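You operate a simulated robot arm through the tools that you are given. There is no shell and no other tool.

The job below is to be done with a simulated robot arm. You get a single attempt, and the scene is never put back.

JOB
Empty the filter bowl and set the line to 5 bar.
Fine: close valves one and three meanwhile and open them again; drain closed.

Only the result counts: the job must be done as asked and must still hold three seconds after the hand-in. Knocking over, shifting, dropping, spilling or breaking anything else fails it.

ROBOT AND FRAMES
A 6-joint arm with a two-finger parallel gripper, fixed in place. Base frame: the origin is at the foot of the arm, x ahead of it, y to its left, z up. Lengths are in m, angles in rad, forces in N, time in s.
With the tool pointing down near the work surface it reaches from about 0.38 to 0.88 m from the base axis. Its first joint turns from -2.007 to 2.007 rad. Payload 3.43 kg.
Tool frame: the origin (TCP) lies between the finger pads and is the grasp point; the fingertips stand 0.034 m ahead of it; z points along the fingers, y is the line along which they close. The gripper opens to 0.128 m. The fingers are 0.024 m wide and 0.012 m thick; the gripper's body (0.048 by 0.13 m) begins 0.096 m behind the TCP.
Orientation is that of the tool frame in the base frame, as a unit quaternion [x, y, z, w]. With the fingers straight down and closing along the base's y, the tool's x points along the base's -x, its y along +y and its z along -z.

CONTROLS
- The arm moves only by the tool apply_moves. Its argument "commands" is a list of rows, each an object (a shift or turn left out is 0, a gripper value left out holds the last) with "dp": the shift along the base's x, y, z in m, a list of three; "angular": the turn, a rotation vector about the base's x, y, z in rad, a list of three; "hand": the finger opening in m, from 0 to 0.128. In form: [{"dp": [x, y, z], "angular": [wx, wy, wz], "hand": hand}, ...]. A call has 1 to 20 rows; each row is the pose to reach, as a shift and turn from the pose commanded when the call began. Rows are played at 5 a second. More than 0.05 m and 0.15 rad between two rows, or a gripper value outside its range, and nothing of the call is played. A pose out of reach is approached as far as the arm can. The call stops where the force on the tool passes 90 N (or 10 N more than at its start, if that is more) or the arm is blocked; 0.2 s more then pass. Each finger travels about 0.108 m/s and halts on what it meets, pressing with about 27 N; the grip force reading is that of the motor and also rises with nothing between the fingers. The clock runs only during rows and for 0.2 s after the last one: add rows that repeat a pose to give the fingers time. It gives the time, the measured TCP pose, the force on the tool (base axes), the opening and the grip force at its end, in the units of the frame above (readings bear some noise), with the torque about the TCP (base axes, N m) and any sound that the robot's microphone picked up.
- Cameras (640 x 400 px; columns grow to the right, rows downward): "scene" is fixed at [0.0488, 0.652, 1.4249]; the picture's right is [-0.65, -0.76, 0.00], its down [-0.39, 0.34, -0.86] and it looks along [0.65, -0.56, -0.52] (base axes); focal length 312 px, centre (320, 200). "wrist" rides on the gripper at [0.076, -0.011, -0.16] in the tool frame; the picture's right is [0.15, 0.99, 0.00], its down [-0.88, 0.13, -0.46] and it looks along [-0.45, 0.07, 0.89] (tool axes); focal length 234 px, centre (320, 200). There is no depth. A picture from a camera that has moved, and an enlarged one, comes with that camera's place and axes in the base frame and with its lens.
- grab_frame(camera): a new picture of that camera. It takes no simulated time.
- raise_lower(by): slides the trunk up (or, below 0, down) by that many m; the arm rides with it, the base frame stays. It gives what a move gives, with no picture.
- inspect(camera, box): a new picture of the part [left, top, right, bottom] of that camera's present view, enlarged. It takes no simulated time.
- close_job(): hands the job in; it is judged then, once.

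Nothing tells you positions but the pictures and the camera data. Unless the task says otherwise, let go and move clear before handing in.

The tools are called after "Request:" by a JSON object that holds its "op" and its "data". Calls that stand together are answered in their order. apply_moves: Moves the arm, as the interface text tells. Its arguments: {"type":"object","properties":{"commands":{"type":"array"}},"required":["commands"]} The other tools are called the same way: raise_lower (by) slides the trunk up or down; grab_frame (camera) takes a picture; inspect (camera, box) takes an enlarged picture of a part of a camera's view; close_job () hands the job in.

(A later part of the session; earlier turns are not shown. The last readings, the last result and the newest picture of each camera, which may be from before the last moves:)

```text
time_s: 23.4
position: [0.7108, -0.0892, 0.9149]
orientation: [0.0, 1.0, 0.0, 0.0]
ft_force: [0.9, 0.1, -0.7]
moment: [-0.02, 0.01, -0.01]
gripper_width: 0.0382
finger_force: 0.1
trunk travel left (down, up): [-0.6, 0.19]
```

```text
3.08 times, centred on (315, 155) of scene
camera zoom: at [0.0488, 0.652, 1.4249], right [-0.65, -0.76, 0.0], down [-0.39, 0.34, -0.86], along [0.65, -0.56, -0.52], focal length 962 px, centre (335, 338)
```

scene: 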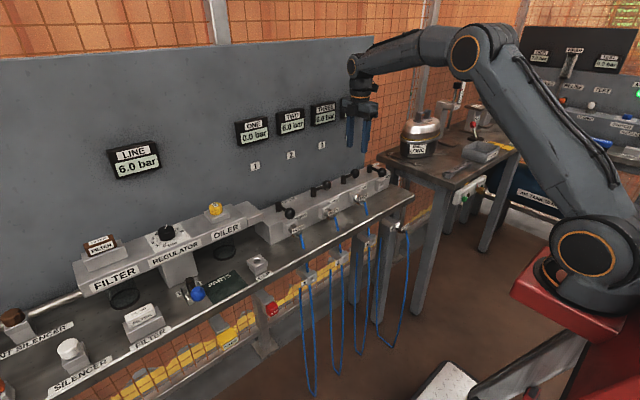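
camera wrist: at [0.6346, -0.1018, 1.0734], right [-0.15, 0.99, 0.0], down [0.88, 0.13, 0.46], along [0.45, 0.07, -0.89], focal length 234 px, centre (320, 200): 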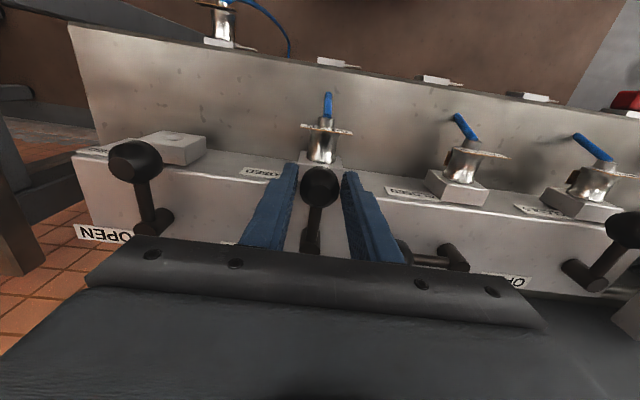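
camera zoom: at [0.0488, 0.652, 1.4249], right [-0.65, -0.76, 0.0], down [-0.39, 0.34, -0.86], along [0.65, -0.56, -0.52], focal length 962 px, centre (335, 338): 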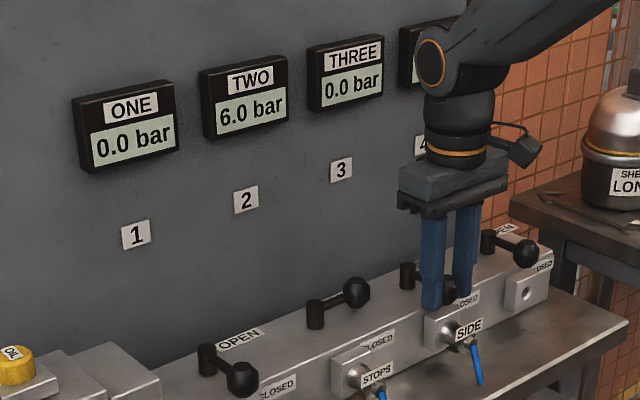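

Valves 1 and 3 now read 0.0 bar and valve 2 holds 6.0. I'll lift off and go over to the drain lever.

Request:
{"op": "apply_moves", "data": {"commands": [{"dp": [0, 0, 0.0], "hand": 0.06}, {"dp": [0, 0, 0.03], "hand": 0.06}, {"dp": [0, 0, 0.07]}, {"dp": [-0.01, 0.02, 0.11]}, {"dp": [-0.02, 0.06, 0.12]}, {"dp": [-0.03, 0.105, 0.12]}, {"dp": [-0.04, 0.15, 0.12]}, {"dp": [-0.05, 0.195, 0.12]}, {"dp": [-0.06, 0.24, 0.12]}, {"dp": [-0.07, 0.285, 0.12]}, {"dp": [-0.078, 0.33, 0.12]}, {"dp": [-0.078, 0.375, 0.12]}, {"dp": [-0.078, 0.42, 0.12]}, {"dp": [-0.078, 0.465, 0.12]}, {"dp": [-0.078, 0.51, 0.12]}, {"dp": [-0.078, 0.555, 0.12]}, {"dp": [-0.078, 0.59, 0.11]}, {"dp": [-0.078, 0.622, 0.1]}, {"dp": [-0.078, 0.622, 0.09]}]}}

Request:
{"op": "grab_frame", "data": {"camera": "wrist"}}

Request:
{"op": "inspect", "data": {"camera": "wrist", "box": [220, 90, 460, 250]}}

Request:
{"op": "grab_frame", "data": {"camera": "scene"}}

```text
time_s: 27.4
position: [0.6334, 0.5321, 1.0055]
orientation: [-0.001, 1.0, 0.0, 0.001]
ft_force: [0.2, -0.4, -0.1]
moment: [0.01, 0.01, 0.02]
gripper_width: 0.0601
finger_force: 0.0
trunk travel left (down, up): [-0.6, 0.19]
```

```text
taken
camera wrist: at [0.5571, 0.5203, 1.1653], right [-0.15, 0.99, 0.0], down [0.88, 0.13, 0.46], along [0.45, 0.07, -0.89], focal length 234 px, centre (320, 200)
```

wrist: 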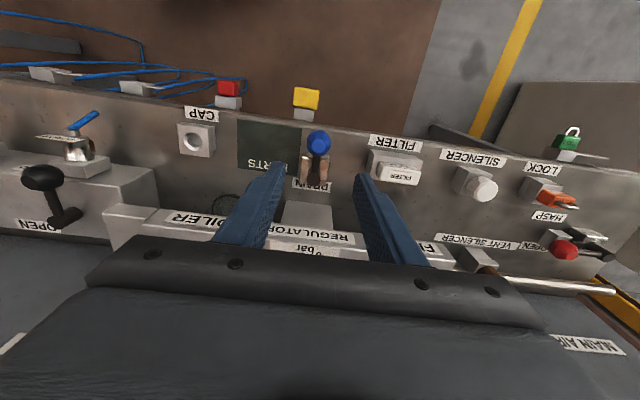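

```text
2.50 times, centred on (340, 170) of wrist
camera zoom: at [0.5571, 0.5203, 1.1653], right [-0.15, 0.99, 0.0], down [0.88, 0.13, 0.46], along [0.45, 0.07, -0.89], focal length 585 px, centre (270, 275)
```

zoom: 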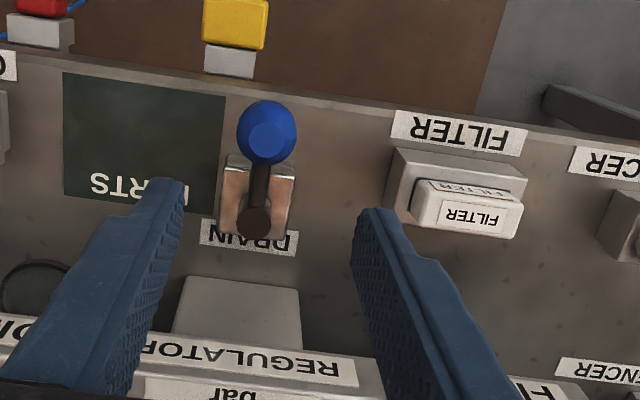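

```text
taken
```

scene: 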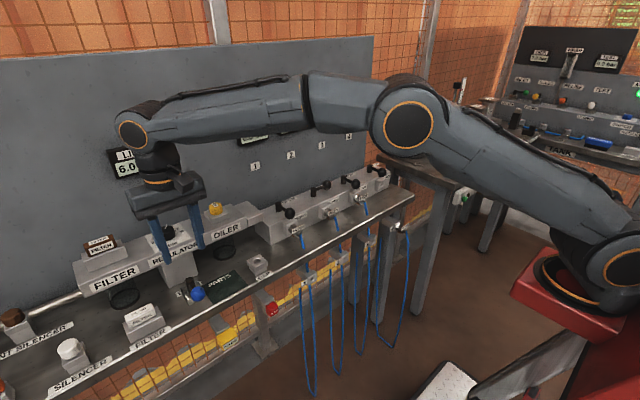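

The drain ball is at about (0.632, 0.530) and its pivot at (0.680, 0.530). I'll descend to straddle the ball.

Request:
{"op": "apply_moves", "data": {"commands": [{"dp": [0, -0.0016, -0.03]}, {"dp": [0, -0.0016, -0.06]}, {"dp": [0, -0.0016, -0.09]}, {"dp": [0, -0.0016, -0.115]}, {"dp": [0, -0.0016, -0.131]}, {"dp": [0, -0.0016, -0.131], "hand": 0.04}, {"dp": [0, -0.0016, -0.131], "hand": 0.04}, {"dp": [0, -0.0016, -0.131], "hand": 0.04}]}}

Request:
{"op": "grab_frame", "data": {"camera": "wrist"}}

Request:
{"op": "inspect", "data": {"camera": "scene", "box": [120, 200, 260, 320]}}

```text
time_s: 29.2
position: [0.6357, 0.53, 0.8733]
orientation: [0.0, 1.0, 0.0, 0.0]
ft_force: [0.3, 0.5, 0.4]
moment: [0.02, -0.01, 0.0]
gripper_width: 0.04
finger_force: 0.0
trunk travel left (down, up): [-0.6, 0.19]
```

```text
taken
camera wrist: at [0.5583, 0.5185, 1.0319], right [-0.15, 0.99, 0.0], down [0.88, 0.13, 0.46], along [0.45, 0.07, -0.89], focal length 234 px, centre (320, 200)
```

wrist: 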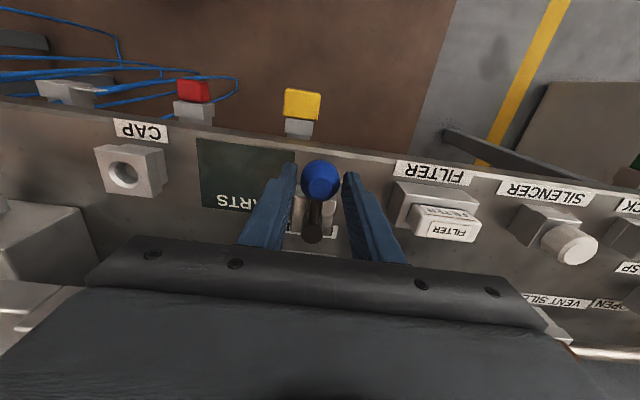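

```text
3.33 times, centred on (190, 260) of scene
camera zoom: at [0.0488, 0.652, 1.4249], right [-0.65, -0.76, 0.0], down [-0.39, 0.34, -0.86], along [0.65, -0.56, -0.52], focal length 1042 px, centre (753, 0)
```

zoom: 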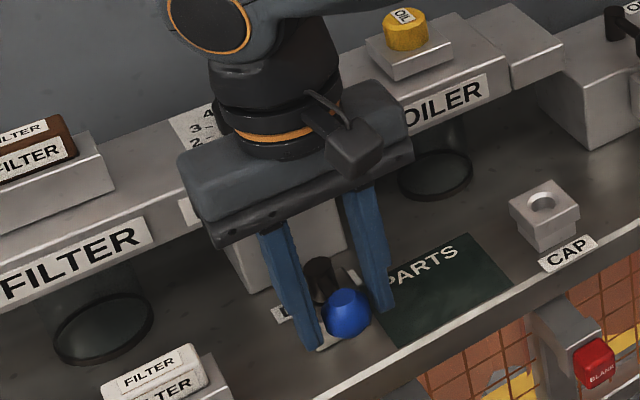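

The straddle on the drain lever is good. I'll start turning it counter-clockwise toward -y (the open side), but only partway at first to confirm it moves that way.

Request:
{"op": "apply_moves", "data": {"commands": [{"dp": [0.0005, -0.0068, 0], "angular": [0, 0, 0.1428]}, {"dp": [0.0019, -0.0135, 0], "angular": [0, 0, 0.2856]}, {"dp": [0.0043, -0.0199, 0], "angular": [0, 0, 0.4284]}]}}

Request:
{"op": "grab_frame", "data": {"camera": "wrist"}}

Request:
{"op": "grab_frame", "data": {"camera": "scene"}}

```text
time_s: 30.0
position: [0.6385, 0.5108, 0.8725]
orientation: [-0.214, 0.977, 0.0, 0.0]
ft_force: [-0.5, 0.8, 0.0]
moment: [0.01, 0.02, 0.03]
gripper_width: 0.0407
finger_force: 0.8
trunk travel left (down, up): [-0.6, 0.19]
```

```text
taken
camera wrist: at [0.5738, 0.4679, 1.0315], right [-0.55, 0.84, 0.0], down [0.75, 0.49, 0.46], along [0.38, 0.25, -0.89], focal length 234 px, centre (320, 200)
```

wrist: 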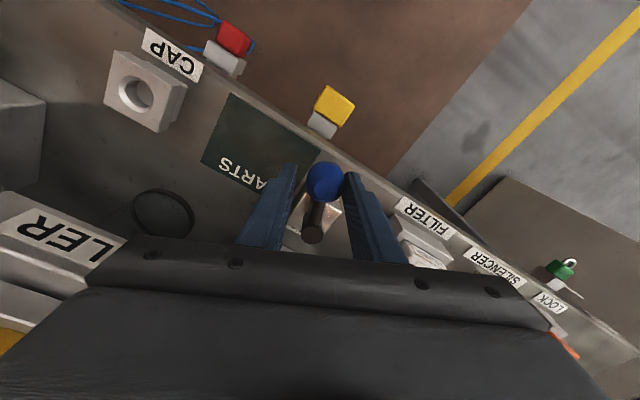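

```text
taken
```

scene: 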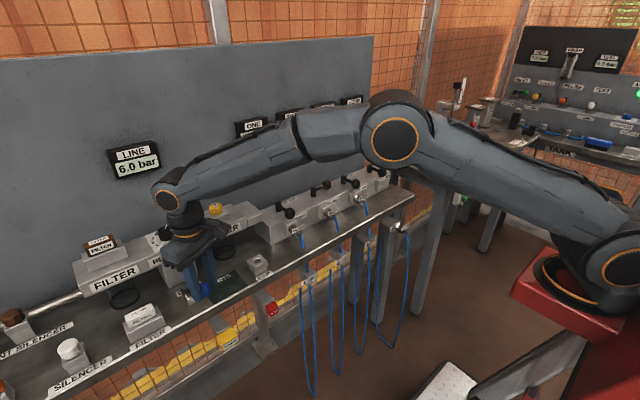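

The lever turns freely this way. I'll continue to the full 90° and hold while it drains.

Request:
{"op": "apply_moves", "data": {"commands": [{"dp": [0.0033, -0.006, 0], "angular": [0, 0, 0.1428]}, {"dp": [0.0074, -0.0115, 0], "angular": [0, 0, 0.2856]}, {"dp": [0.0123, -0.0164, 0], "angular": [0, 0, 0.4284]}, {"dp": [0.0178, -0.0205, 0], "angular": [0, 0, 0.5712]}, {"dp": [0.0238, -0.0238, 0], "angular": [0, 0, 0.714]}, {"dp": [0.0302, -0.0262, 0], "angular": [0, 0, 0.8568]}, {"dp": [0.0369, -0.0276, 0], "angular": [0, 0, 0.9996]}, {"dp": [0.0437, -0.0281, 0], "angular": [0, 0, 1.1424]}, {"dp": [0.0477, -0.0281, 0], "angular": [0, 0, 1.2]}, {"dp": [0.0437, -0.0281, 0], "angular": [0, 0, 1.1424]}]}}

Request:
{"op": "grab_frame", "data": {"camera": "wrist"}}

Request:
{"op": "grab_frame", "data": {"camera": "scene"}}

Request:
{"op": "inspect", "data": {"camera": "scene", "box": [70, 220, 230, 330]}}

```text
time_s: 32.2
position: [0.6812, 0.4819, 0.8742]
orientation: [0.707, -0.707, 0.0, 0.0]
ft_force: [0.3, 0.7, 0.2]
moment: [0.01, 0.02, 0.0]
gripper_width: 0.0399
finger_force: 0.0
trunk travel left (down, up): [-0.6, 0.19]
```

```text
taken
camera wrist: at [0.6919, 0.4056, 1.033], right [-0.99, -0.15, 0.0], down [-0.13, 0.88, 0.46], along [-0.07, 0.45, -0.89], focal length 234 px, centre (320, 200)
```

wrist: 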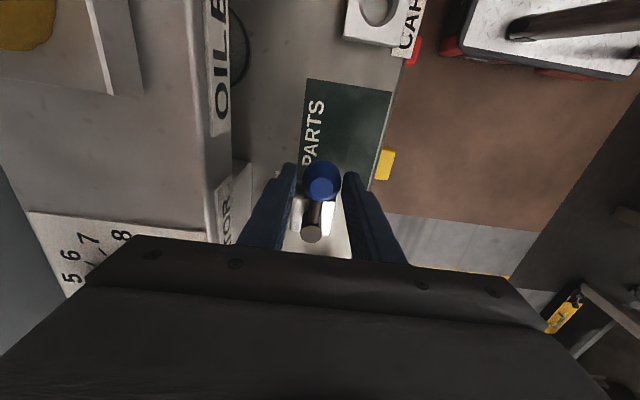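

```text
taken
```

scene: 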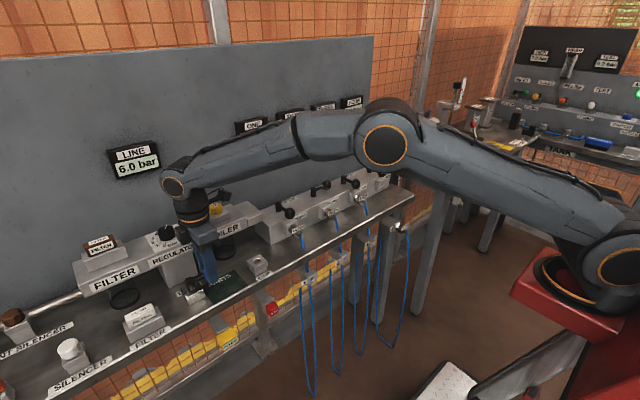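

```text
3.64 times, centred on (150, 275) of scene
camera zoom: at [0.0488, 0.652, 1.4249], right [-0.65, -0.76, 0.0], down [-0.39, 0.34, -0.86], along [0.65, -0.56, -0.52], focal length 1136 px, centre (938, -73)
```

zoom: 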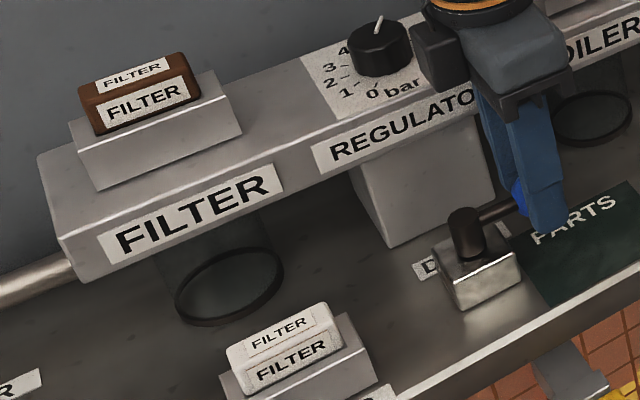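

The drain lever now points along -y. I'll hold here a few seconds and compare the bowl's look against before.

Request:
{"op": "apply_moves", "data": {"commands": [{"dp": [0, 0, 0]}, {"dp": [0, 0, 0]}, {"dp": [0, 0, 0]}, {"dp": [0, 0, 0]}, {"dp": [0, 0, 0]}, {"dp": [0, 0, 0]}, {"dp": [0, 0, 0]}, {"dp": [0, 0, 0]}, {"dp": [0, 0, 0]}, {"dp": [0, 0, 0]}, {"dp": [0, 0, 0]}, {"dp": [0, 0, 0]}, {"dp": [0, 0, 0]}, {"dp": [0, 0, 0]}, {"dp": [0, 0, 0]}]}}

Request:
{"op": "inspect", "data": {"camera": "scene", "box": [60, 195, 240, 315]}}

Request:
{"op": "inspect", "data": {"camera": "scene", "box": [95, 265, 155, 315]}}

Request:
{"op": "inspect", "data": {"camera": "scene", "box": [100, 130, 340, 230]}}

```text
time_s: 35.4
position: [0.6798, 0.4821, 0.873]
orientation: [-0.707, 0.707, 0.001, 0.0]
ft_force: [0.4, 0.2, -0.3]
moment: [-0.01, 0.0, -0.01]
gripper_width: 0.0397
finger_force: 0.1
trunk travel left (down, up): [-0.6, 0.19]
```

```text
3.33 times, centred on (150, 255) of scene
camera zoom: at [0.0488, 0.652, 1.4249], right [-0.65, -0.76, 0.0], down [-0.39, 0.34, -0.86], along [0.65, -0.56, -0.52], focal length 1042 px, centre (887, 17)
```

zoom: 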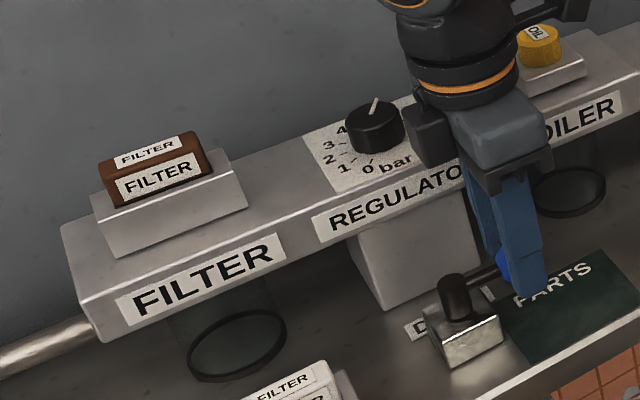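

```text
8.00 times, centred on (125, 290) of scene
camera zoom: at [0.0488, 0.652, 1.4249], right [-0.65, -0.76, 0.0], down [-0.39, 0.34, -0.86], along [0.65, -0.56, -0.52], focal length 2500 px, centre (1880, -520)
```

zoom: 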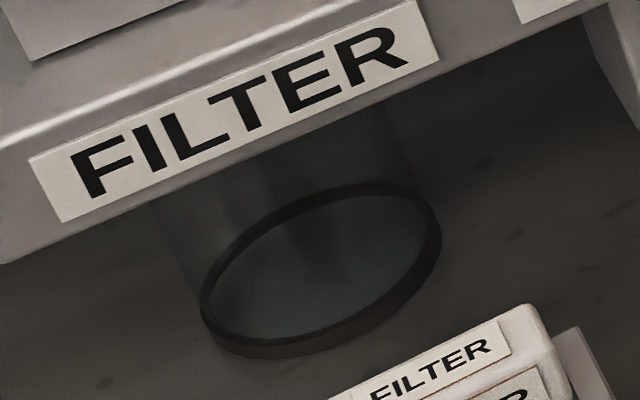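

```text
2.67 times, centred on (220, 180) of scene
camera zoom: at [0.0488, 0.652, 1.4249], right [-0.65, -0.76, 0.0], down [-0.39, 0.34, -0.86], along [0.65, -0.56, -0.52], focal length 833 px, centre (587, 253)
```

zoom: 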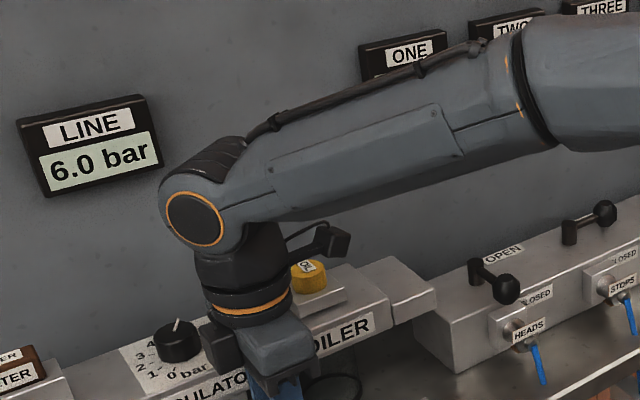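

The Line stays at 6.0 bar and I can't judge the bowl from this angle. I'll leave the drain open, back off and use the wrist camera for a front view of the bowl.

Request:
{"op": "apply_moves", "data": {"commands": [{"dp": [0, 0, 0], "hand": 0.06}, {"dp": [0, 0, 0.03], "hand": 0.06}, {"dp": [0, 0, 0.07]}, {"dp": [-0.01, 0, 0.11]}, {"dp": [-0.02, 0.005, 0.14], "angular": [0, 0, -0.14]}, {"dp": [-0.03, 0.01, 0.15], "angular": [0, 0, -0.28]}, {"dp": [-0.045, 0.015, 0.15], "angular": [0, 0, -0.42]}, {"dp": [-0.06, 0.02, 0.15], "angular": [0, 0, -0.56]}, {"dp": [-0.075, 0.025, 0.15], "angular": [0, 0, -0.7]}, {"dp": [-0.09, 0.03, 0.15], "angular": [0, 0, -0.84]}, {"dp": [-0.1, 0.035, 0.15], "angular": [0, 0, -0.98]}, {"dp": [-0.11, 0.04, 0.15], "angular": [0, 0, -1.12]}, {"dp": [-0.12, 0.045, 0.15], "angular": [0, 0, -1.26]}, {"dp": [-0.13, 0.05, 0.15], "angular": [0, 0, -1.4]}, {"dp": [-0.14, 0.053, 0.15], "angular": [0, 0, -1.5]}, {"dp": [-0.14, 0.053, 0.15], "angular": [0, 0, -1.5708]}]}}

Request:
{"op": "apply_moves", "data": {"commands": [{"dp": [0, 0, -0.01], "angular": [0, -0.14, 0], "hand": 0.1}, {"dp": [0, 0, -0.02], "angular": [0, -0.28, 0], "hand": 0.128}, {"dp": [0, 0, -0.03], "angular": [0, -0.42, 0]}, {"dp": [0, 0, -0.04], "angular": [0, -0.56, 0]}, {"dp": [0, 0, -0.055], "angular": [0, -0.7, 0]}, {"dp": [0, 0, -0.07], "angular": [0, -0.84, 0]}, {"dp": [0, 0, -0.085], "angular": [0, -0.98, 0]}, {"dp": [0, 0, -0.1], "angular": [0, -1.1, 0]}, {"dp": [0, 0, -0.1], "angular": [0, -1.1, 0]}]}}

Request:
{"op": "grab_frame", "data": {"camera": "wrist"}}

Request:
{"op": "inspect", "data": {"camera": "wrist", "box": [320, 70, 440, 170]}}

```text
time_s: 38.8
position: [0.54, 0.535, 1.0231]
orientation: [0.001, 1.0, 0.0, 0.0]
ft_force: [-0.3, 0.0, -0.1]
moment: [0.01, -0.02, 0.0]
gripper_width: 0.0599
finger_force: 0.1
trunk travel left (down, up): [-0.6, 0.19]
```

```text
time_s: 40.8
position: [0.5413, 0.5341, 0.923]
orientation: [0.0, 0.852, 0.0, 0.524]
ft_force: [-0.6, -1.1, -0.5]
moment: [0.0, -0.02, 0.01]
gripper_width: 0.1279
finger_force: 0.2
trunk travel left (down, up): [-0.6, 0.19]
```

```text
taken
camera wrist: at [0.3634, 0.5227, 0.9273], right [-0.07, 0.99, -0.13], down [-0.01, 0.13, 0.99], along [1.0, 0.07, 0.0], focal length 234 px, centre (320, 200)
```

wrist: 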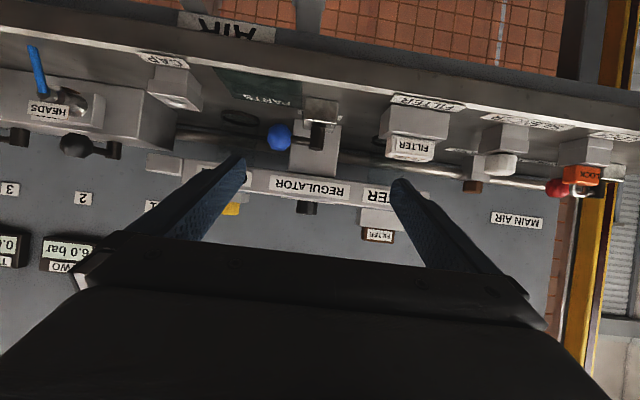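

```text
4.00 times, centred on (380, 120) of wrist
camera zoom: at [0.3634, 0.5227, 0.9273], right [-0.07, 0.99, -0.13], down [-0.01, 0.13, 0.99], along [1.0, 0.07, 0.0], focal length 937 px, centre (80, 520)
```

zoom: 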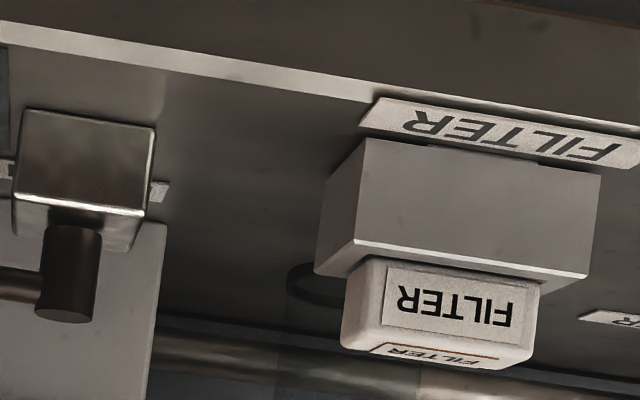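

Request:
{"op": "inspect", "data": {"camera": "wrist", "box": [350, 130, 410, 180]}}

Request:
{"op": "inspect", "data": {"camera": "wrist", "box": [200, 90, 280, 170]}}

Request:
{"op": "inspect", "data": {"camera": "scene", "box": [95, 265, 155, 315]}}

Request:
{"op": "inspect", "data": {"camera": "scene", "box": [195, 230, 255, 280]}}

```text
8.00 times, centred on (380, 155) of wrist
camera zoom: at [0.3634, 0.5227, 0.9273], right [-0.07, 0.99, -0.13], down [-0.01, 0.13, 0.99], along [1.0, 0.07, 0.0], focal length 1873 px, centre (-160, 560)
```

zoom: 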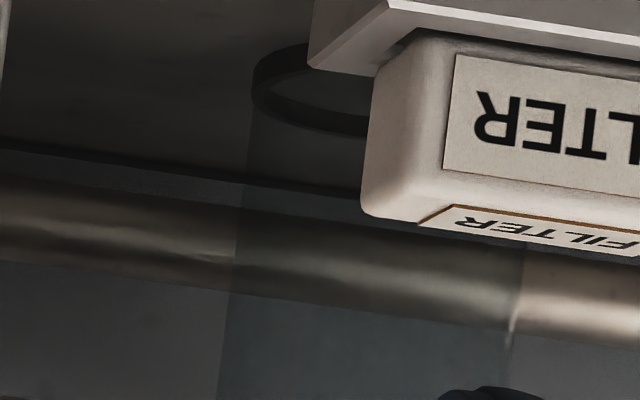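

```text
5.00 times, centred on (240, 130) of wrist
camera zoom: at [0.3634, 0.5227, 0.9273], right [-0.07, 0.99, -0.13], down [-0.01, 0.13, 0.99], along [1.0, 0.07, 0.0], focal length 1171 px, centre (720, 550)
```

zoom: 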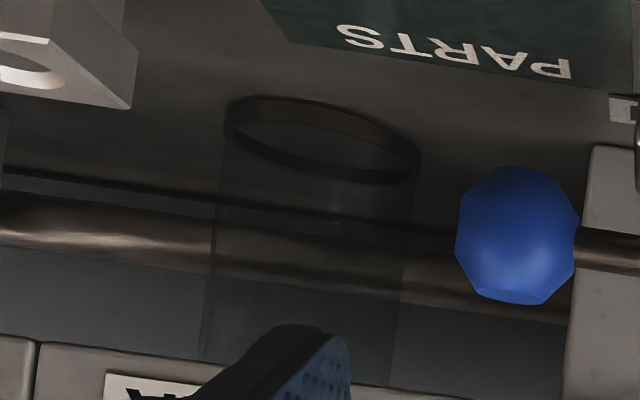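

```text
8.00 times, centred on (125, 290) of scene
camera zoom: at [0.0488, 0.652, 1.4249], right [-0.65, -0.76, 0.0], down [-0.39, 0.34, -0.86], along [0.65, -0.56, -0.52], focal length 2500 px, centre (1880, -520)
```

zoom: 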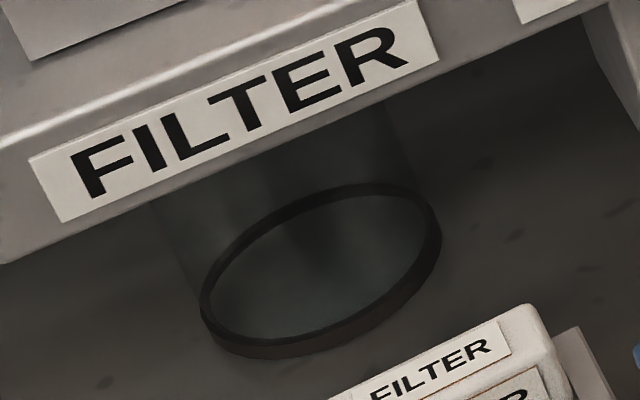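

```text
8.00 times, centred on (225, 255) of scene
camera zoom: at [0.0488, 0.652, 1.4249], right [-0.65, -0.76, 0.0], down [-0.39, 0.34, -0.86], along [0.65, -0.56, -0.52], focal length 2500 px, centre (1080, -240)
```

zoom: 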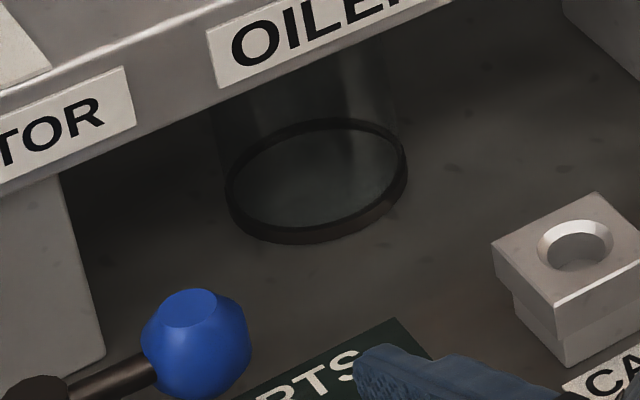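

The view is still partly blocked by the spare filter. I'll return to the exact pose I used before draining, so I can compare the bowl like for like.

Request:
{"op": "apply_moves", "data": {"commands": [{"dp": [-0.002, 0, 0.025], "angular": [0, 0.04, 0]}, {"dp": [-0.0078, 0.03, 0.051], "angular": [0, 0.12, 0]}, {"dp": [-0.0078, 0.06, 0.051], "angular": [0, 0.12, 0]}, {"dp": [-0.0078, 0.09, 0.051], "angular": [0, 0.12, 0]}, {"dp": [-0.0078, 0.1244, 0.051], "angular": [0, 0.12, 0]}, {"dp": [-0.0078, 0.1244, 0.051], "angular": [0, 0.12, 0]}]}}

Request:
{"op": "inspect", "data": {"camera": "wrist", "box": [290, 115, 350, 165]}}

Request:
{"op": "inspect", "data": {"camera": "wrist", "box": [140, 80, 220, 150]}}

Request:
{"op": "grab_frame", "data": {"camera": "scene"}}

```text
time_s: 42.2
position: [0.5334, 0.66, 0.9746]
orientation: [0.0, 0.883, 0.0, 0.47]
ft_force: [-0.2, -0.6, -0.6]
moment: [0.03, 0.0, 0.04]
gripper_width: 0.1281
finger_force: 0.1
trunk travel left (down, up): [-0.6, 0.19]
```

```text
8.00 times, centred on (320, 140) of wrist
camera zoom: at [0.3572, 0.648, 0.9999], right [-0.08, 0.99, -0.12], down [0.11, 0.13, 0.99], along [0.99, 0.07, -0.12], focal length 1873 px, centre (320, 680)
```

zoom: 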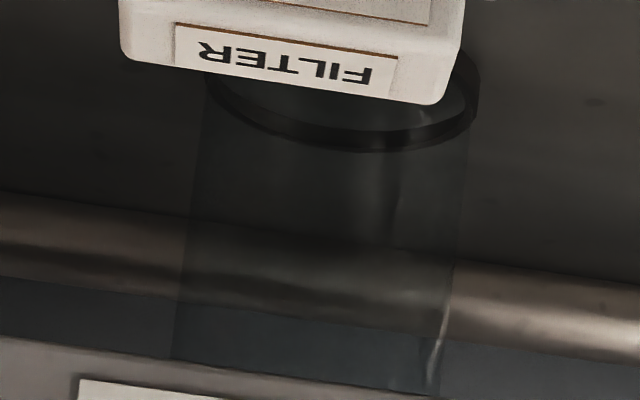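

```text
5.71 times, centred on (180, 115) of wrist
camera zoom: at [0.3572, 0.648, 0.9999], right [-0.08, 0.99, -0.12], down [0.11, 0.13, 0.99], along [0.99, 0.07, -0.12], focal length 1338 px, centre (1120, 686)
```

zoom: 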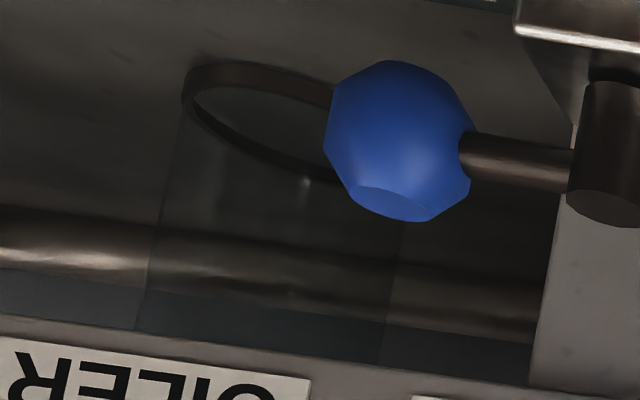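

```text
taken
```

scene: 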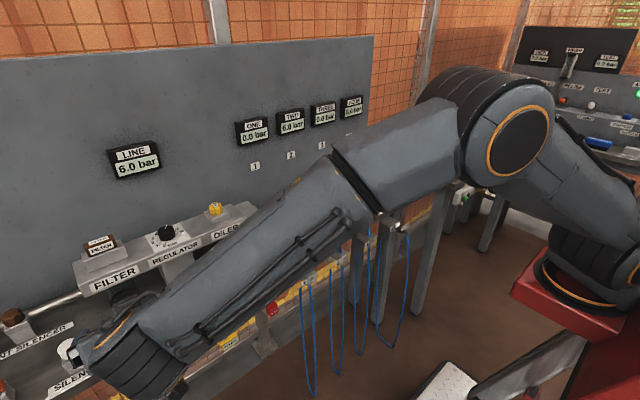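

Request:
{"op": "inspect", "data": {"camera": "wrist", "box": [180, 50, 290, 150]}}

Request:
{"op": "grab_frame", "data": {"camera": "wrist"}}

Request:
{"op": "inspect", "data": {"camera": "wrist", "box": [280, 90, 370, 180]}}

```text
4.00 times, centred on (235, 100) of wrist
camera zoom: at [0.3572, 0.648, 0.9999], right [-0.08, 0.99, -0.12], down [0.11, 0.13, 0.99], along [0.99, 0.07, -0.12], focal length 937 px, centre (660, 600)
```

zoom: 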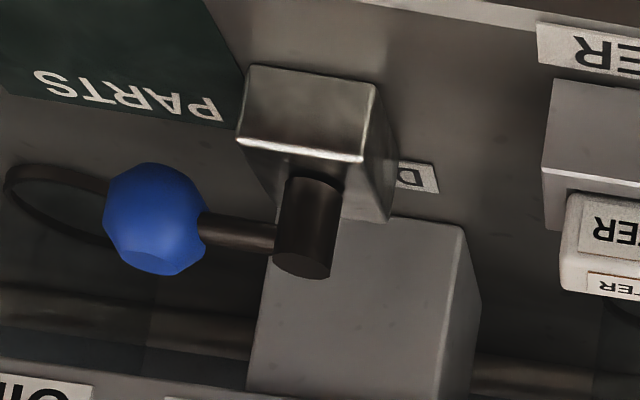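

```text
taken
camera wrist: at [0.3572, 0.648, 0.9999], right [-0.08, 0.99, -0.12], down [0.11, 0.13, 0.99], along [0.99, 0.07, -0.12], focal length 234 px, centre (320, 200)
```

wrist: 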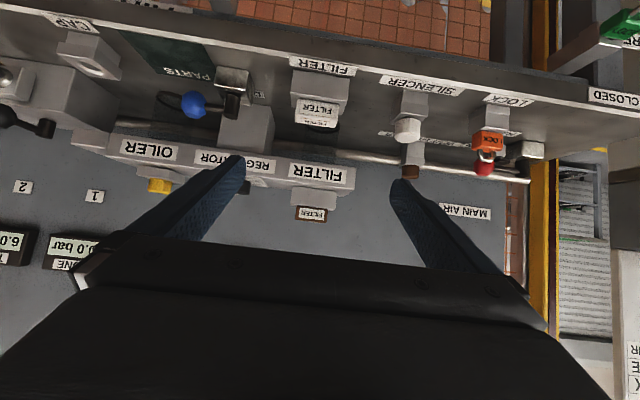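

```text
4.44 times, centred on (325, 135) of wrist
camera zoom: at [0.3572, 0.648, 0.9999], right [-0.08, 0.99, -0.12], down [0.11, 0.13, 0.99], along [0.99, 0.07, -0.12], focal length 1041 px, centre (298, 489)
```

zoom: 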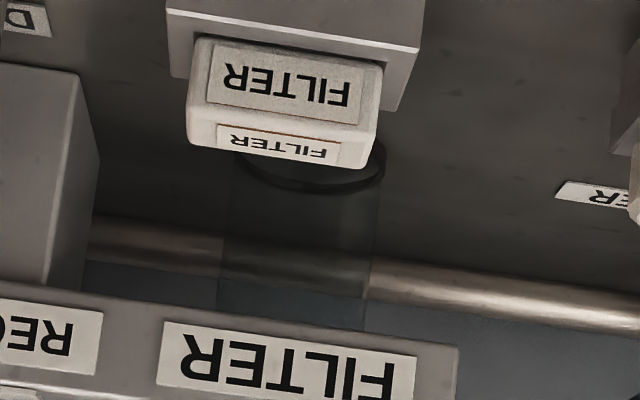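

The glass shows no visible level in either view, so I'll give the drain plenty of time. While it drains with valves 1 and 3 shut, I'll look at the regulator dial from above.

Request:
{"op": "apply_moves", "data": {"commands": [{"dp": [0.0, -0.01, 0.03], "angular": [0, 0.08, 0]}, {"dp": [0.01, -0.03, 0.06], "angular": [0, 0.17, 0]}, {"dp": [0.03, -0.05, 0.09], "angular": [0, 0.26, 0]}, {"dp": [0.05, -0.07, 0.11], "angular": [0, 0.35, 0]}, {"dp": [0.07, -0.09, 0.13], "angular": [0, 0.44, 0]}, {"dp": [0.09, -0.11, 0.14], "angular": [0, 0.53, 0]}, {"dp": [0.11, -0.125, 0.15], "angular": [0, 0.6, 0]}, {"dp": [0.13, -0.13, 0.15], "angular": [0, 0.63, 0]}, {"dp": [0.14, -0.13, 0.15], "angular": [0, 0.63, 0]}, {"dp": [0.14, -0.13, 0.15], "angular": [0, 0.63, 0]}]}}

Request:
{"op": "grab_frame", "data": {"camera": "wrist"}}

Request:
{"op": "grab_frame", "data": {"camera": "scene"}}

Request:
{"op": "inspect", "data": {"camera": "wrist", "box": [260, 110, 380, 220]}}

```text
time_s: 44.4
position: [0.6722, 0.53, 1.1243]
orientation: [0.0, 0.985, 0.0, 0.174]
ft_force: [0.3, 0.3, 0.3]
moment: [0.0, -0.01, 0.0]
gripper_width: 0.1279
finger_force: 0.1
trunk travel left (down, up): [-0.6, 0.19]
```

```text
taken
camera wrist: at [0.547, 0.5167, 1.2481], right [-0.14, 0.99, -0.05], down [0.67, 0.13, 0.73], along [0.73, 0.07, -0.68], focal length 234 px, centre (320, 200)
```

wrist: 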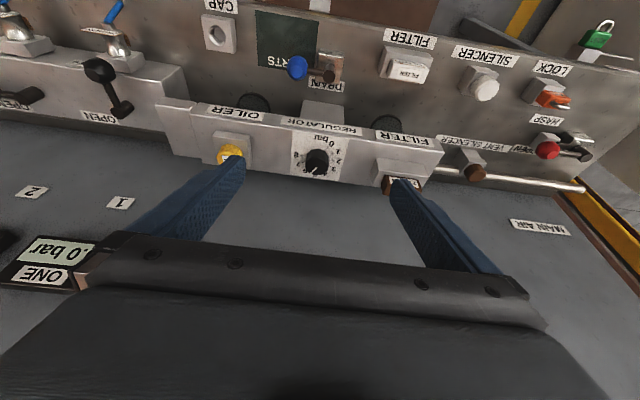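

```text
taken
```

scene: 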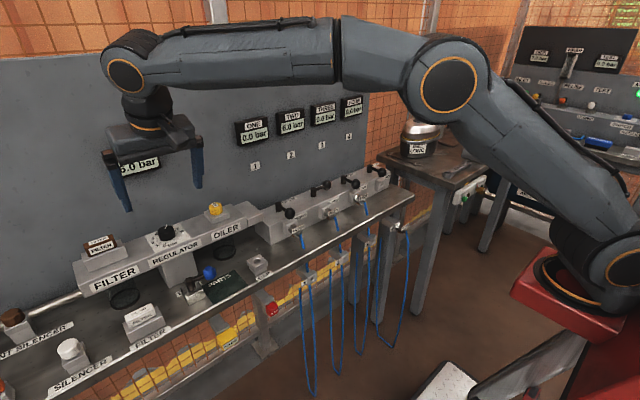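

```text
3.64 times, centred on (320, 165) of wrist
camera zoom: at [0.547, 0.5167, 1.2481], right [-0.14, 0.99, -0.05], down [0.67, 0.13, 0.73], along [0.73, 0.07, -0.68], focal length 852 px, centre (320, 327)
```

zoom: 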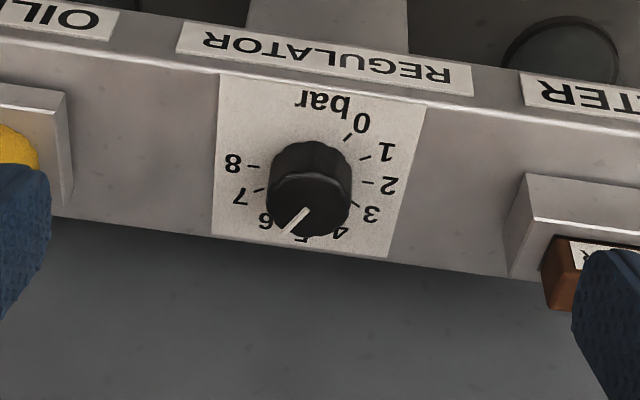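

Dial decoded: it has 30° per bar, increasing clockwise from above, and the pointer is on 6. Its axis is near (0.786, 0.531), with the knob top at z≈0.953 and the plate at about 0.93. I'll pre-position a tilted gripper just above and in front of the knob.

Request:
{"op": "apply_moves", "data": {"commands": [{"dp": [0.01, 0.0016, -0.015], "angular": [0, -0.04, 0], "hand": 0.06}, {"dp": [0.025, 0.0016, -0.035], "angular": [0, -0.08, 0], "hand": 0.06}, {"dp": [0.04, 0.0016, -0.06], "angular": [0, -0.12, 0], "hand": 0.06}, {"dp": [0.055, 0.0016, -0.08], "angular": [0, -0.15, 0], "hand": 0.06}, {"dp": [0.0704, 0.0016, -0.1014], "angular": [0, -0.15, 0], "hand": 0.06}, {"dp": [0.0704, 0.0016, -0.1014], "angular": [0, -0.15, 0], "hand": 0.06}, {"dp": [0.0704, 0.0016, -0.1014], "angular": [0, -0.15, 0], "hand": 0.06}]}}

Request:
{"op": "grab_frame", "data": {"camera": "wrist"}}

Request:
{"op": "grab_frame", "data": {"camera": "scene"}}

Request:
{"op": "inspect", "data": {"camera": "scene", "box": [100, 150, 240, 270]}}

```text
time_s: 46.0
position: [0.7441, 0.5323, 1.0217]
orientation: [0.0, 0.969, 0.0, 0.247]
ft_force: [-1.0, -0.2, 0.6]
moment: [-0.03, -0.02, 0.01]
gripper_width: 0.0601
finger_force: 0.0
trunk travel left (down, up): [-0.6, 0.19]
```

```text
taken
camera wrist: at [0.6003, 0.5201, 1.1252], right [-0.13, 0.99, -0.07], down [0.55, 0.13, 0.82], along [0.82, 0.07, -0.57], focal length 234 px, centre (320, 200)
```

wrist: 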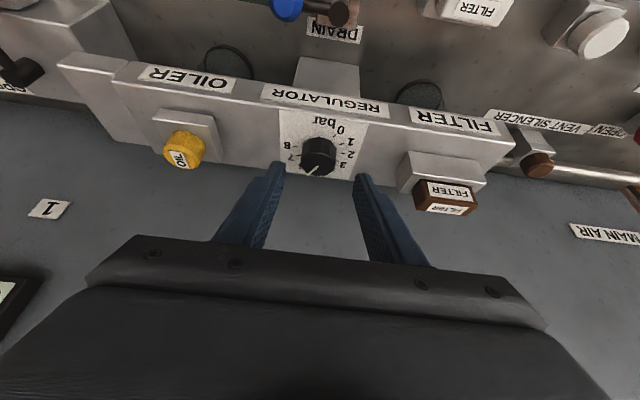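

```text
taken
```

scene: 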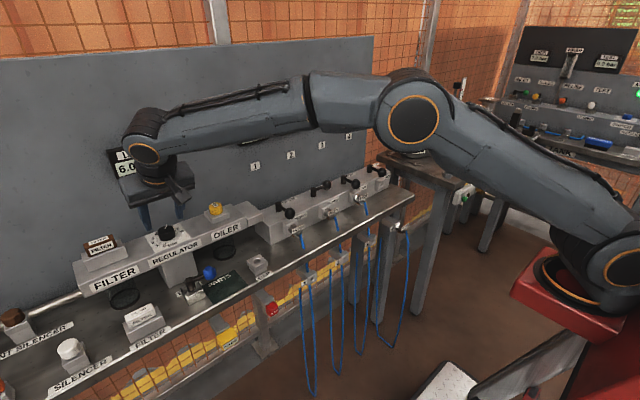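

```text
3.33 times, centred on (170, 210) of scene
camera zoom: at [0.0488, 0.652, 1.4249], right [-0.65, -0.76, 0.0], down [-0.39, 0.34, -0.86], along [0.65, -0.56, -0.52], focal length 1042 px, centre (820, 167)
```

zoom: 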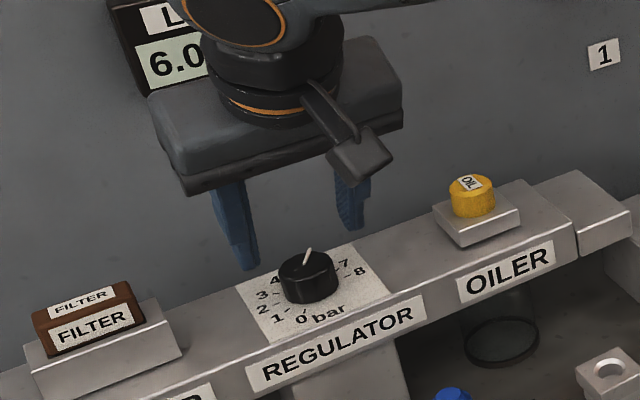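

Request:
{"op": "inspect", "data": {"camera": "wrist", "box": [260, 100, 380, 190]}}

Request:
{"op": "inspect", "data": {"camera": "scene", "box": [135, 205, 205, 265]}}

```text
4.44 times, centred on (320, 145) of wrist
camera zoom: at [0.6003, 0.5201, 1.1252], right [-0.13, 0.99, -0.07], down [0.55, 0.13, 0.82], along [0.82, 0.07, -0.57], focal length 1041 px, centre (320, 444)
```

zoom: 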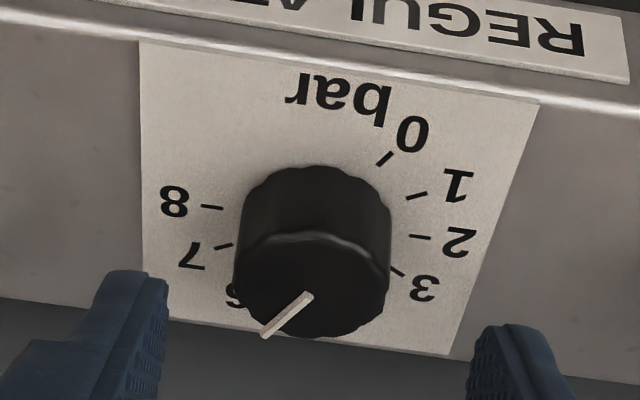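

```text
6.67 times, centred on (170, 235) of scene
camera zoom: at [0.0488, 0.652, 1.4249], right [-0.65, -0.76, 0.0], down [-0.39, 0.34, -0.86], along [0.65, -0.56, -0.52], focal length 2083 px, centre (1320, -33)
```

zoom: 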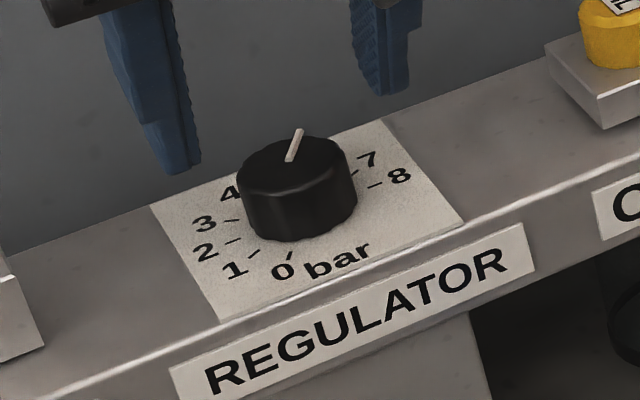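

The knob is pinned down: axis (0.785, 0.531), top z 0.951, plate z 0.930, diameter about 38 mm. I'll slide in along the tool axis and close on it.

Request:
{"op": "apply_moves", "data": {"commands": [{"dp": [0.008, 0, -0.015]}, {"dp": [0.016, 0, -0.031]}, {"dp": [0.022, 0, -0.043]}, {"dp": [0.028, 0, -0.054]}, {"dp": [0.028, 0, -0.054]}, {"dp": [0.028, 0, -0.054], "hand": 0.045}]}}

Request:
{"op": "inspect", "data": {"camera": "wrist", "box": [240, 100, 400, 220]}}

Request:
{"op": "inspect", "data": {"camera": "scene", "box": [125, 195, 215, 265]}}

```text
time_s: 47.4
position: [0.7723, 0.5323, 0.9693]
orientation: [0.0, 0.969, 0.0, 0.247]
ft_force: [0.9, -0.3, 0.3]
moment: [-0.01, 0.01, 0.0]
gripper_width: 0.0452
finger_force: 0.0
trunk travel left (down, up): [-0.6, 0.19]
```

```text
3.33 times, centred on (320, 160) of wrist
camera zoom: at [0.6286, 0.5197, 1.0719], right [-0.13, 0.99, -0.07], down [0.55, 0.13, 0.82], along [0.82, 0.07, -0.57], focal length 781 px, centre (320, 333)
```

zoom: 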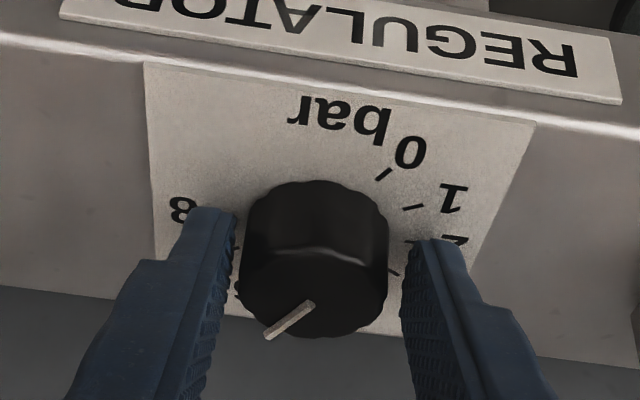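

```text
5.71 times, centred on (170, 230) of scene
camera zoom: at [0.0488, 0.652, 1.4249], right [-0.65, -0.76, 0.0], down [-0.39, 0.34, -0.86], along [0.65, -0.56, -0.52], focal length 1786 px, centre (1177, 29)
```

zoom: 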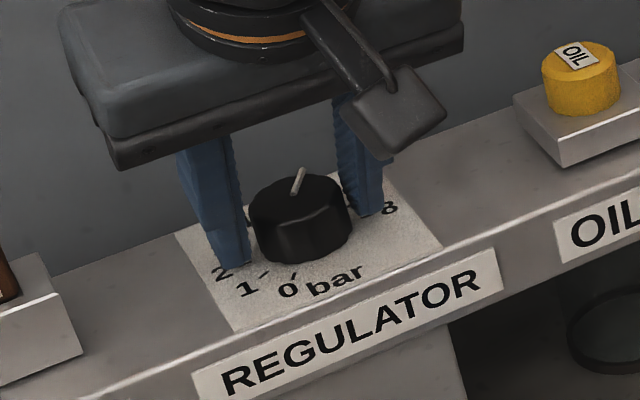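

The fingers sit on either side of the knob, clear of the plate. I'll grip it and turn it +30° about the vertical knob axis.

Request:
{"op": "apply_moves", "data": {"commands": [{"dp": [0, 0, 0], "hand": 0.03}, {"dp": [0, 0, 0], "hand": 0.03}, {"dp": [0, 0, 0], "hand": 0.03}]}}

Request:
{"op": "apply_moves", "data": {"commands": [{"dp": [0.0001, -0.0018, 0], "angular": [0, 0, 0.131]}, {"dp": [0.0005, -0.0036, 0], "angular": [0, 0, 0.262]}, {"dp": [0.0011, -0.0054, 0], "angular": [0, 0, 0.393]}, {"dp": [0.0019, -0.007, 0], "angular": [0, 0, 0.5236]}, {"dp": [0.0019, -0.007, 0], "angular": [0, 0, 0.5236]}]}}

Request:
{"op": "inspect", "data": {"camera": "wrist", "box": [240, 100, 400, 220]}}

Request:
{"op": "grab_frame", "data": {"camera": "scene"}}

Request:
{"op": "inspect", "data": {"camera": "scene", "box": [95, 135, 215, 265]}}

```text
time_s: 48.2
position: [0.7712, 0.5313, 0.9686]
orientation: [0.001, 0.969, -0.001, 0.247]
ft_force: [-2.8, -11.0, -0.9]
moment: [0.15, 0.4, -0.1]
gripper_width: 0.0375
finger_force: 45.0
trunk travel left (down, up): [-0.6, 0.19]
```

```text
time_s: 49.4
position: [0.773, 0.5231, 0.9684]
orientation: [-0.251, 0.936, 0.063, 0.239]
ft_force: [-1.2, -6.4, -2.8]
moment: [-0.47, -0.19, -0.09]
gripper_width: 0.0375
finger_force: 45.3
trunk travel left (down, up): [-0.6, 0.19]
```

```text
3.33 times, centred on (320, 160) of wrist
camera zoom: at [0.6554, 0.4416, 1.0719], right [-0.61, 0.79, -0.07], down [0.41, 0.39, 0.82], along [0.68, 0.47, -0.56], focal length 781 px, centre (320, 333)
```

zoom: 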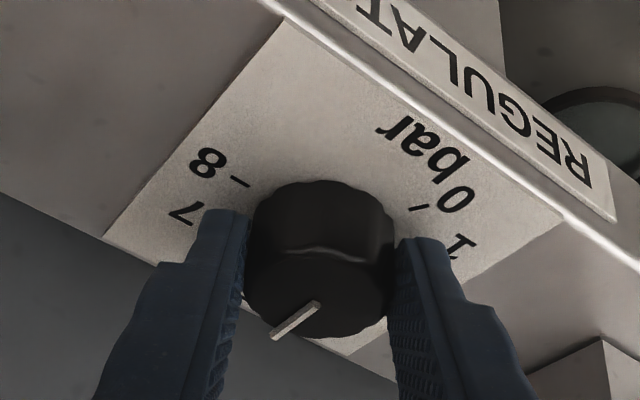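

```text
taken
```

scene: 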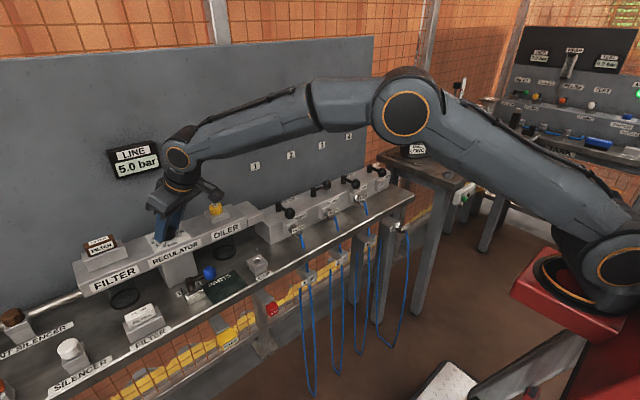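

```text
3.08 times, centred on (155, 200) of scene
camera zoom: at [0.0488, 0.652, 1.4249], right [-0.65, -0.76, 0.0], down [-0.39, 0.34, -0.86], along [0.65, -0.56, -0.52], focal length 962 px, centre (828, 200)
```

zoom: 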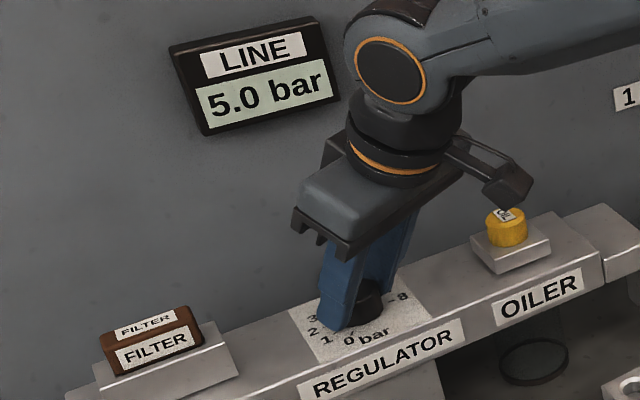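

LINE reads 5.0 bar. I'll release the knob gently, back out along the tool axis and re-check the reading.

Request:
{"op": "apply_moves", "data": {"commands": [{"dp": [0, 0, 0], "hand": 0.045}, {"dp": [0, 0, 0], "hand": 0.06}, {"dp": [-0.008, -0.005, 0.018]}, {"dp": [-0.017, -0.01, 0.036]}, {"dp": [-0.025, -0.0144, 0.053]}, {"dp": [-0.04, -0.02, 0.08]}, {"dp": [-0.055, -0.02, 0.1], "angular": [0, 0, 0]}, {"dp": [-0.055, -0.02, 0.1]}]}}

Request:
{"op": "inspect", "data": {"camera": "scene", "box": [95, 135, 235, 265]}}

Request:
{"op": "grab_frame", "data": {"camera": "wrist"}}

```text
time_s: 51.2
position: [0.7171, 0.5029, 1.0677]
orientation: [-0.25, 0.936, 0.063, 0.239]
ft_force: [-0.1, -0.2, -1.3]
moment: [0.01, -0.01, -0.02]
gripper_width: 0.0599
finger_force: 0.1
trunk travel left (down, up): [-0.6, 0.19]
```

```text
3.08 times, centred on (165, 200) of scene
camera zoom: at [0.0488, 0.652, 1.4249], right [-0.65, -0.76, 0.0], down [-0.39, 0.34, -0.86], along [0.65, -0.56, -0.52], focal length 962 px, centre (797, 200)
```

zoom: 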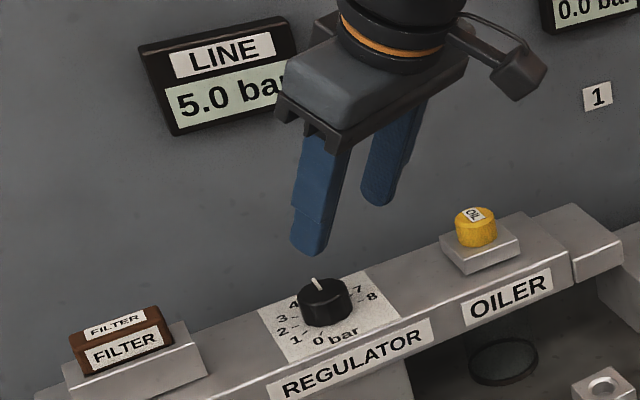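

```text
taken
camera wrist: at [0.5991, 0.4216, 1.1718], right [-0.61, 0.79, -0.07], down [0.42, 0.39, 0.82], along [0.68, 0.47, -0.57], focal length 234 px, centre (320, 200)
```

wrist: 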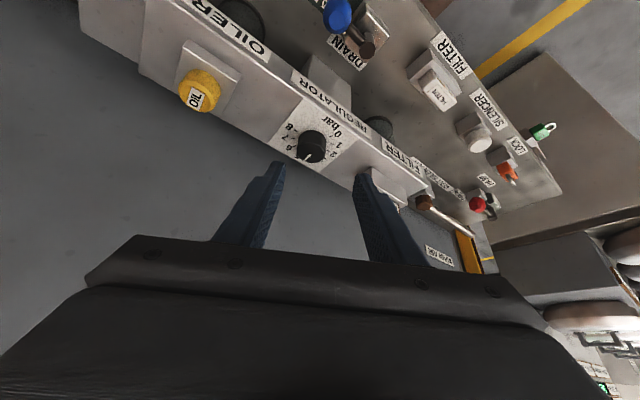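

Request:
{"op": "inspect", "data": {"camera": "wrist", "box": [350, 100, 410, 150]}}

Request:
{"op": "inspect", "data": {"camera": "wrist", "box": [210, 0, 290, 50]}}

Request:
{"op": "inspect", "data": {"camera": "wrist", "box": [270, 90, 360, 170]}}

Request:
{"op": "inspect", "data": {"camera": "wrist", "box": [300, 0, 400, 70]}}

```text
8.00 times, centred on (380, 125) of wrist
camera zoom: at [0.5991, 0.4216, 1.1718], right [-0.61, 0.79, -0.07], down [0.42, 0.39, 0.82], along [0.68, 0.47, -0.57], focal length 1873 px, centre (-160, 800)
```

zoom: 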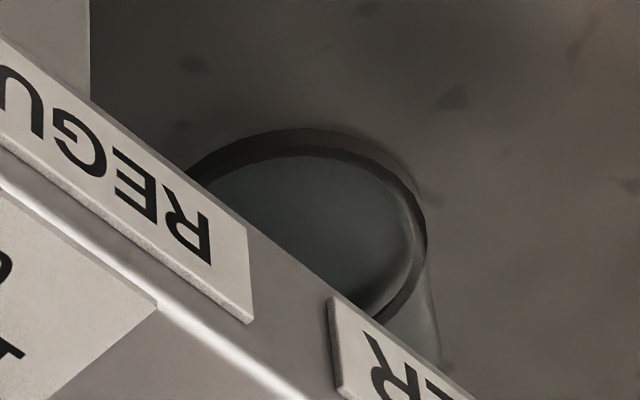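

```text
8.00 times, centred on (250, 25) of wrist
camera zoom: at [0.5991, 0.4216, 1.1718], right [-0.61, 0.79, -0.07], down [0.42, 0.39, 0.82], along [0.68, 0.47, -0.57], focal length 1873 px, centre (880, 1600)
```

zoom: 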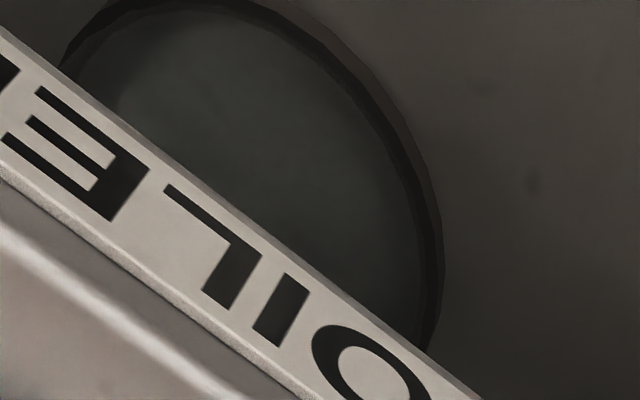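

```text
5.00 times, centred on (315, 130) of wrist
camera zoom: at [0.5991, 0.4216, 1.1718], right [-0.61, 0.79, -0.07], down [0.42, 0.39, 0.82], along [0.68, 0.47, -0.57], focal length 1171 px, centre (345, 550)
```

zoom: 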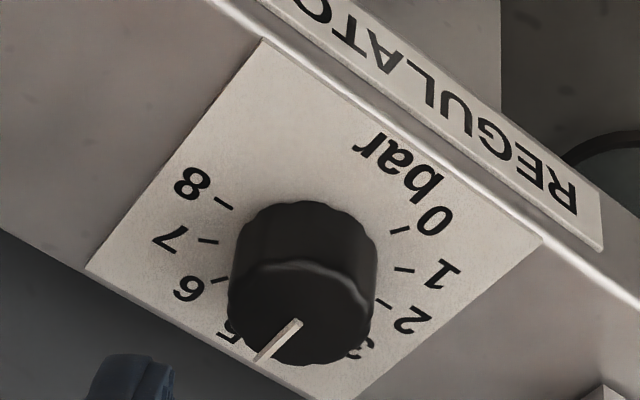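

```text
5.71 times, centred on (350, 35) of wrist
camera zoom: at [0.5991, 0.4216, 1.1718], right [-0.61, 0.79, -0.07], down [0.42, 0.39, 0.82], along [0.68, 0.47, -0.57], focal length 1338 px, centre (149, 1143)
```

zoom: 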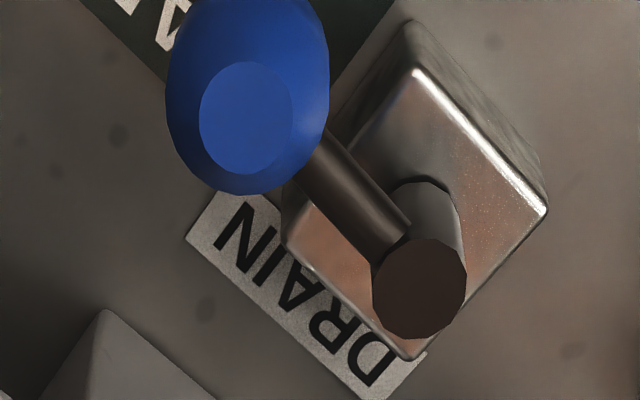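

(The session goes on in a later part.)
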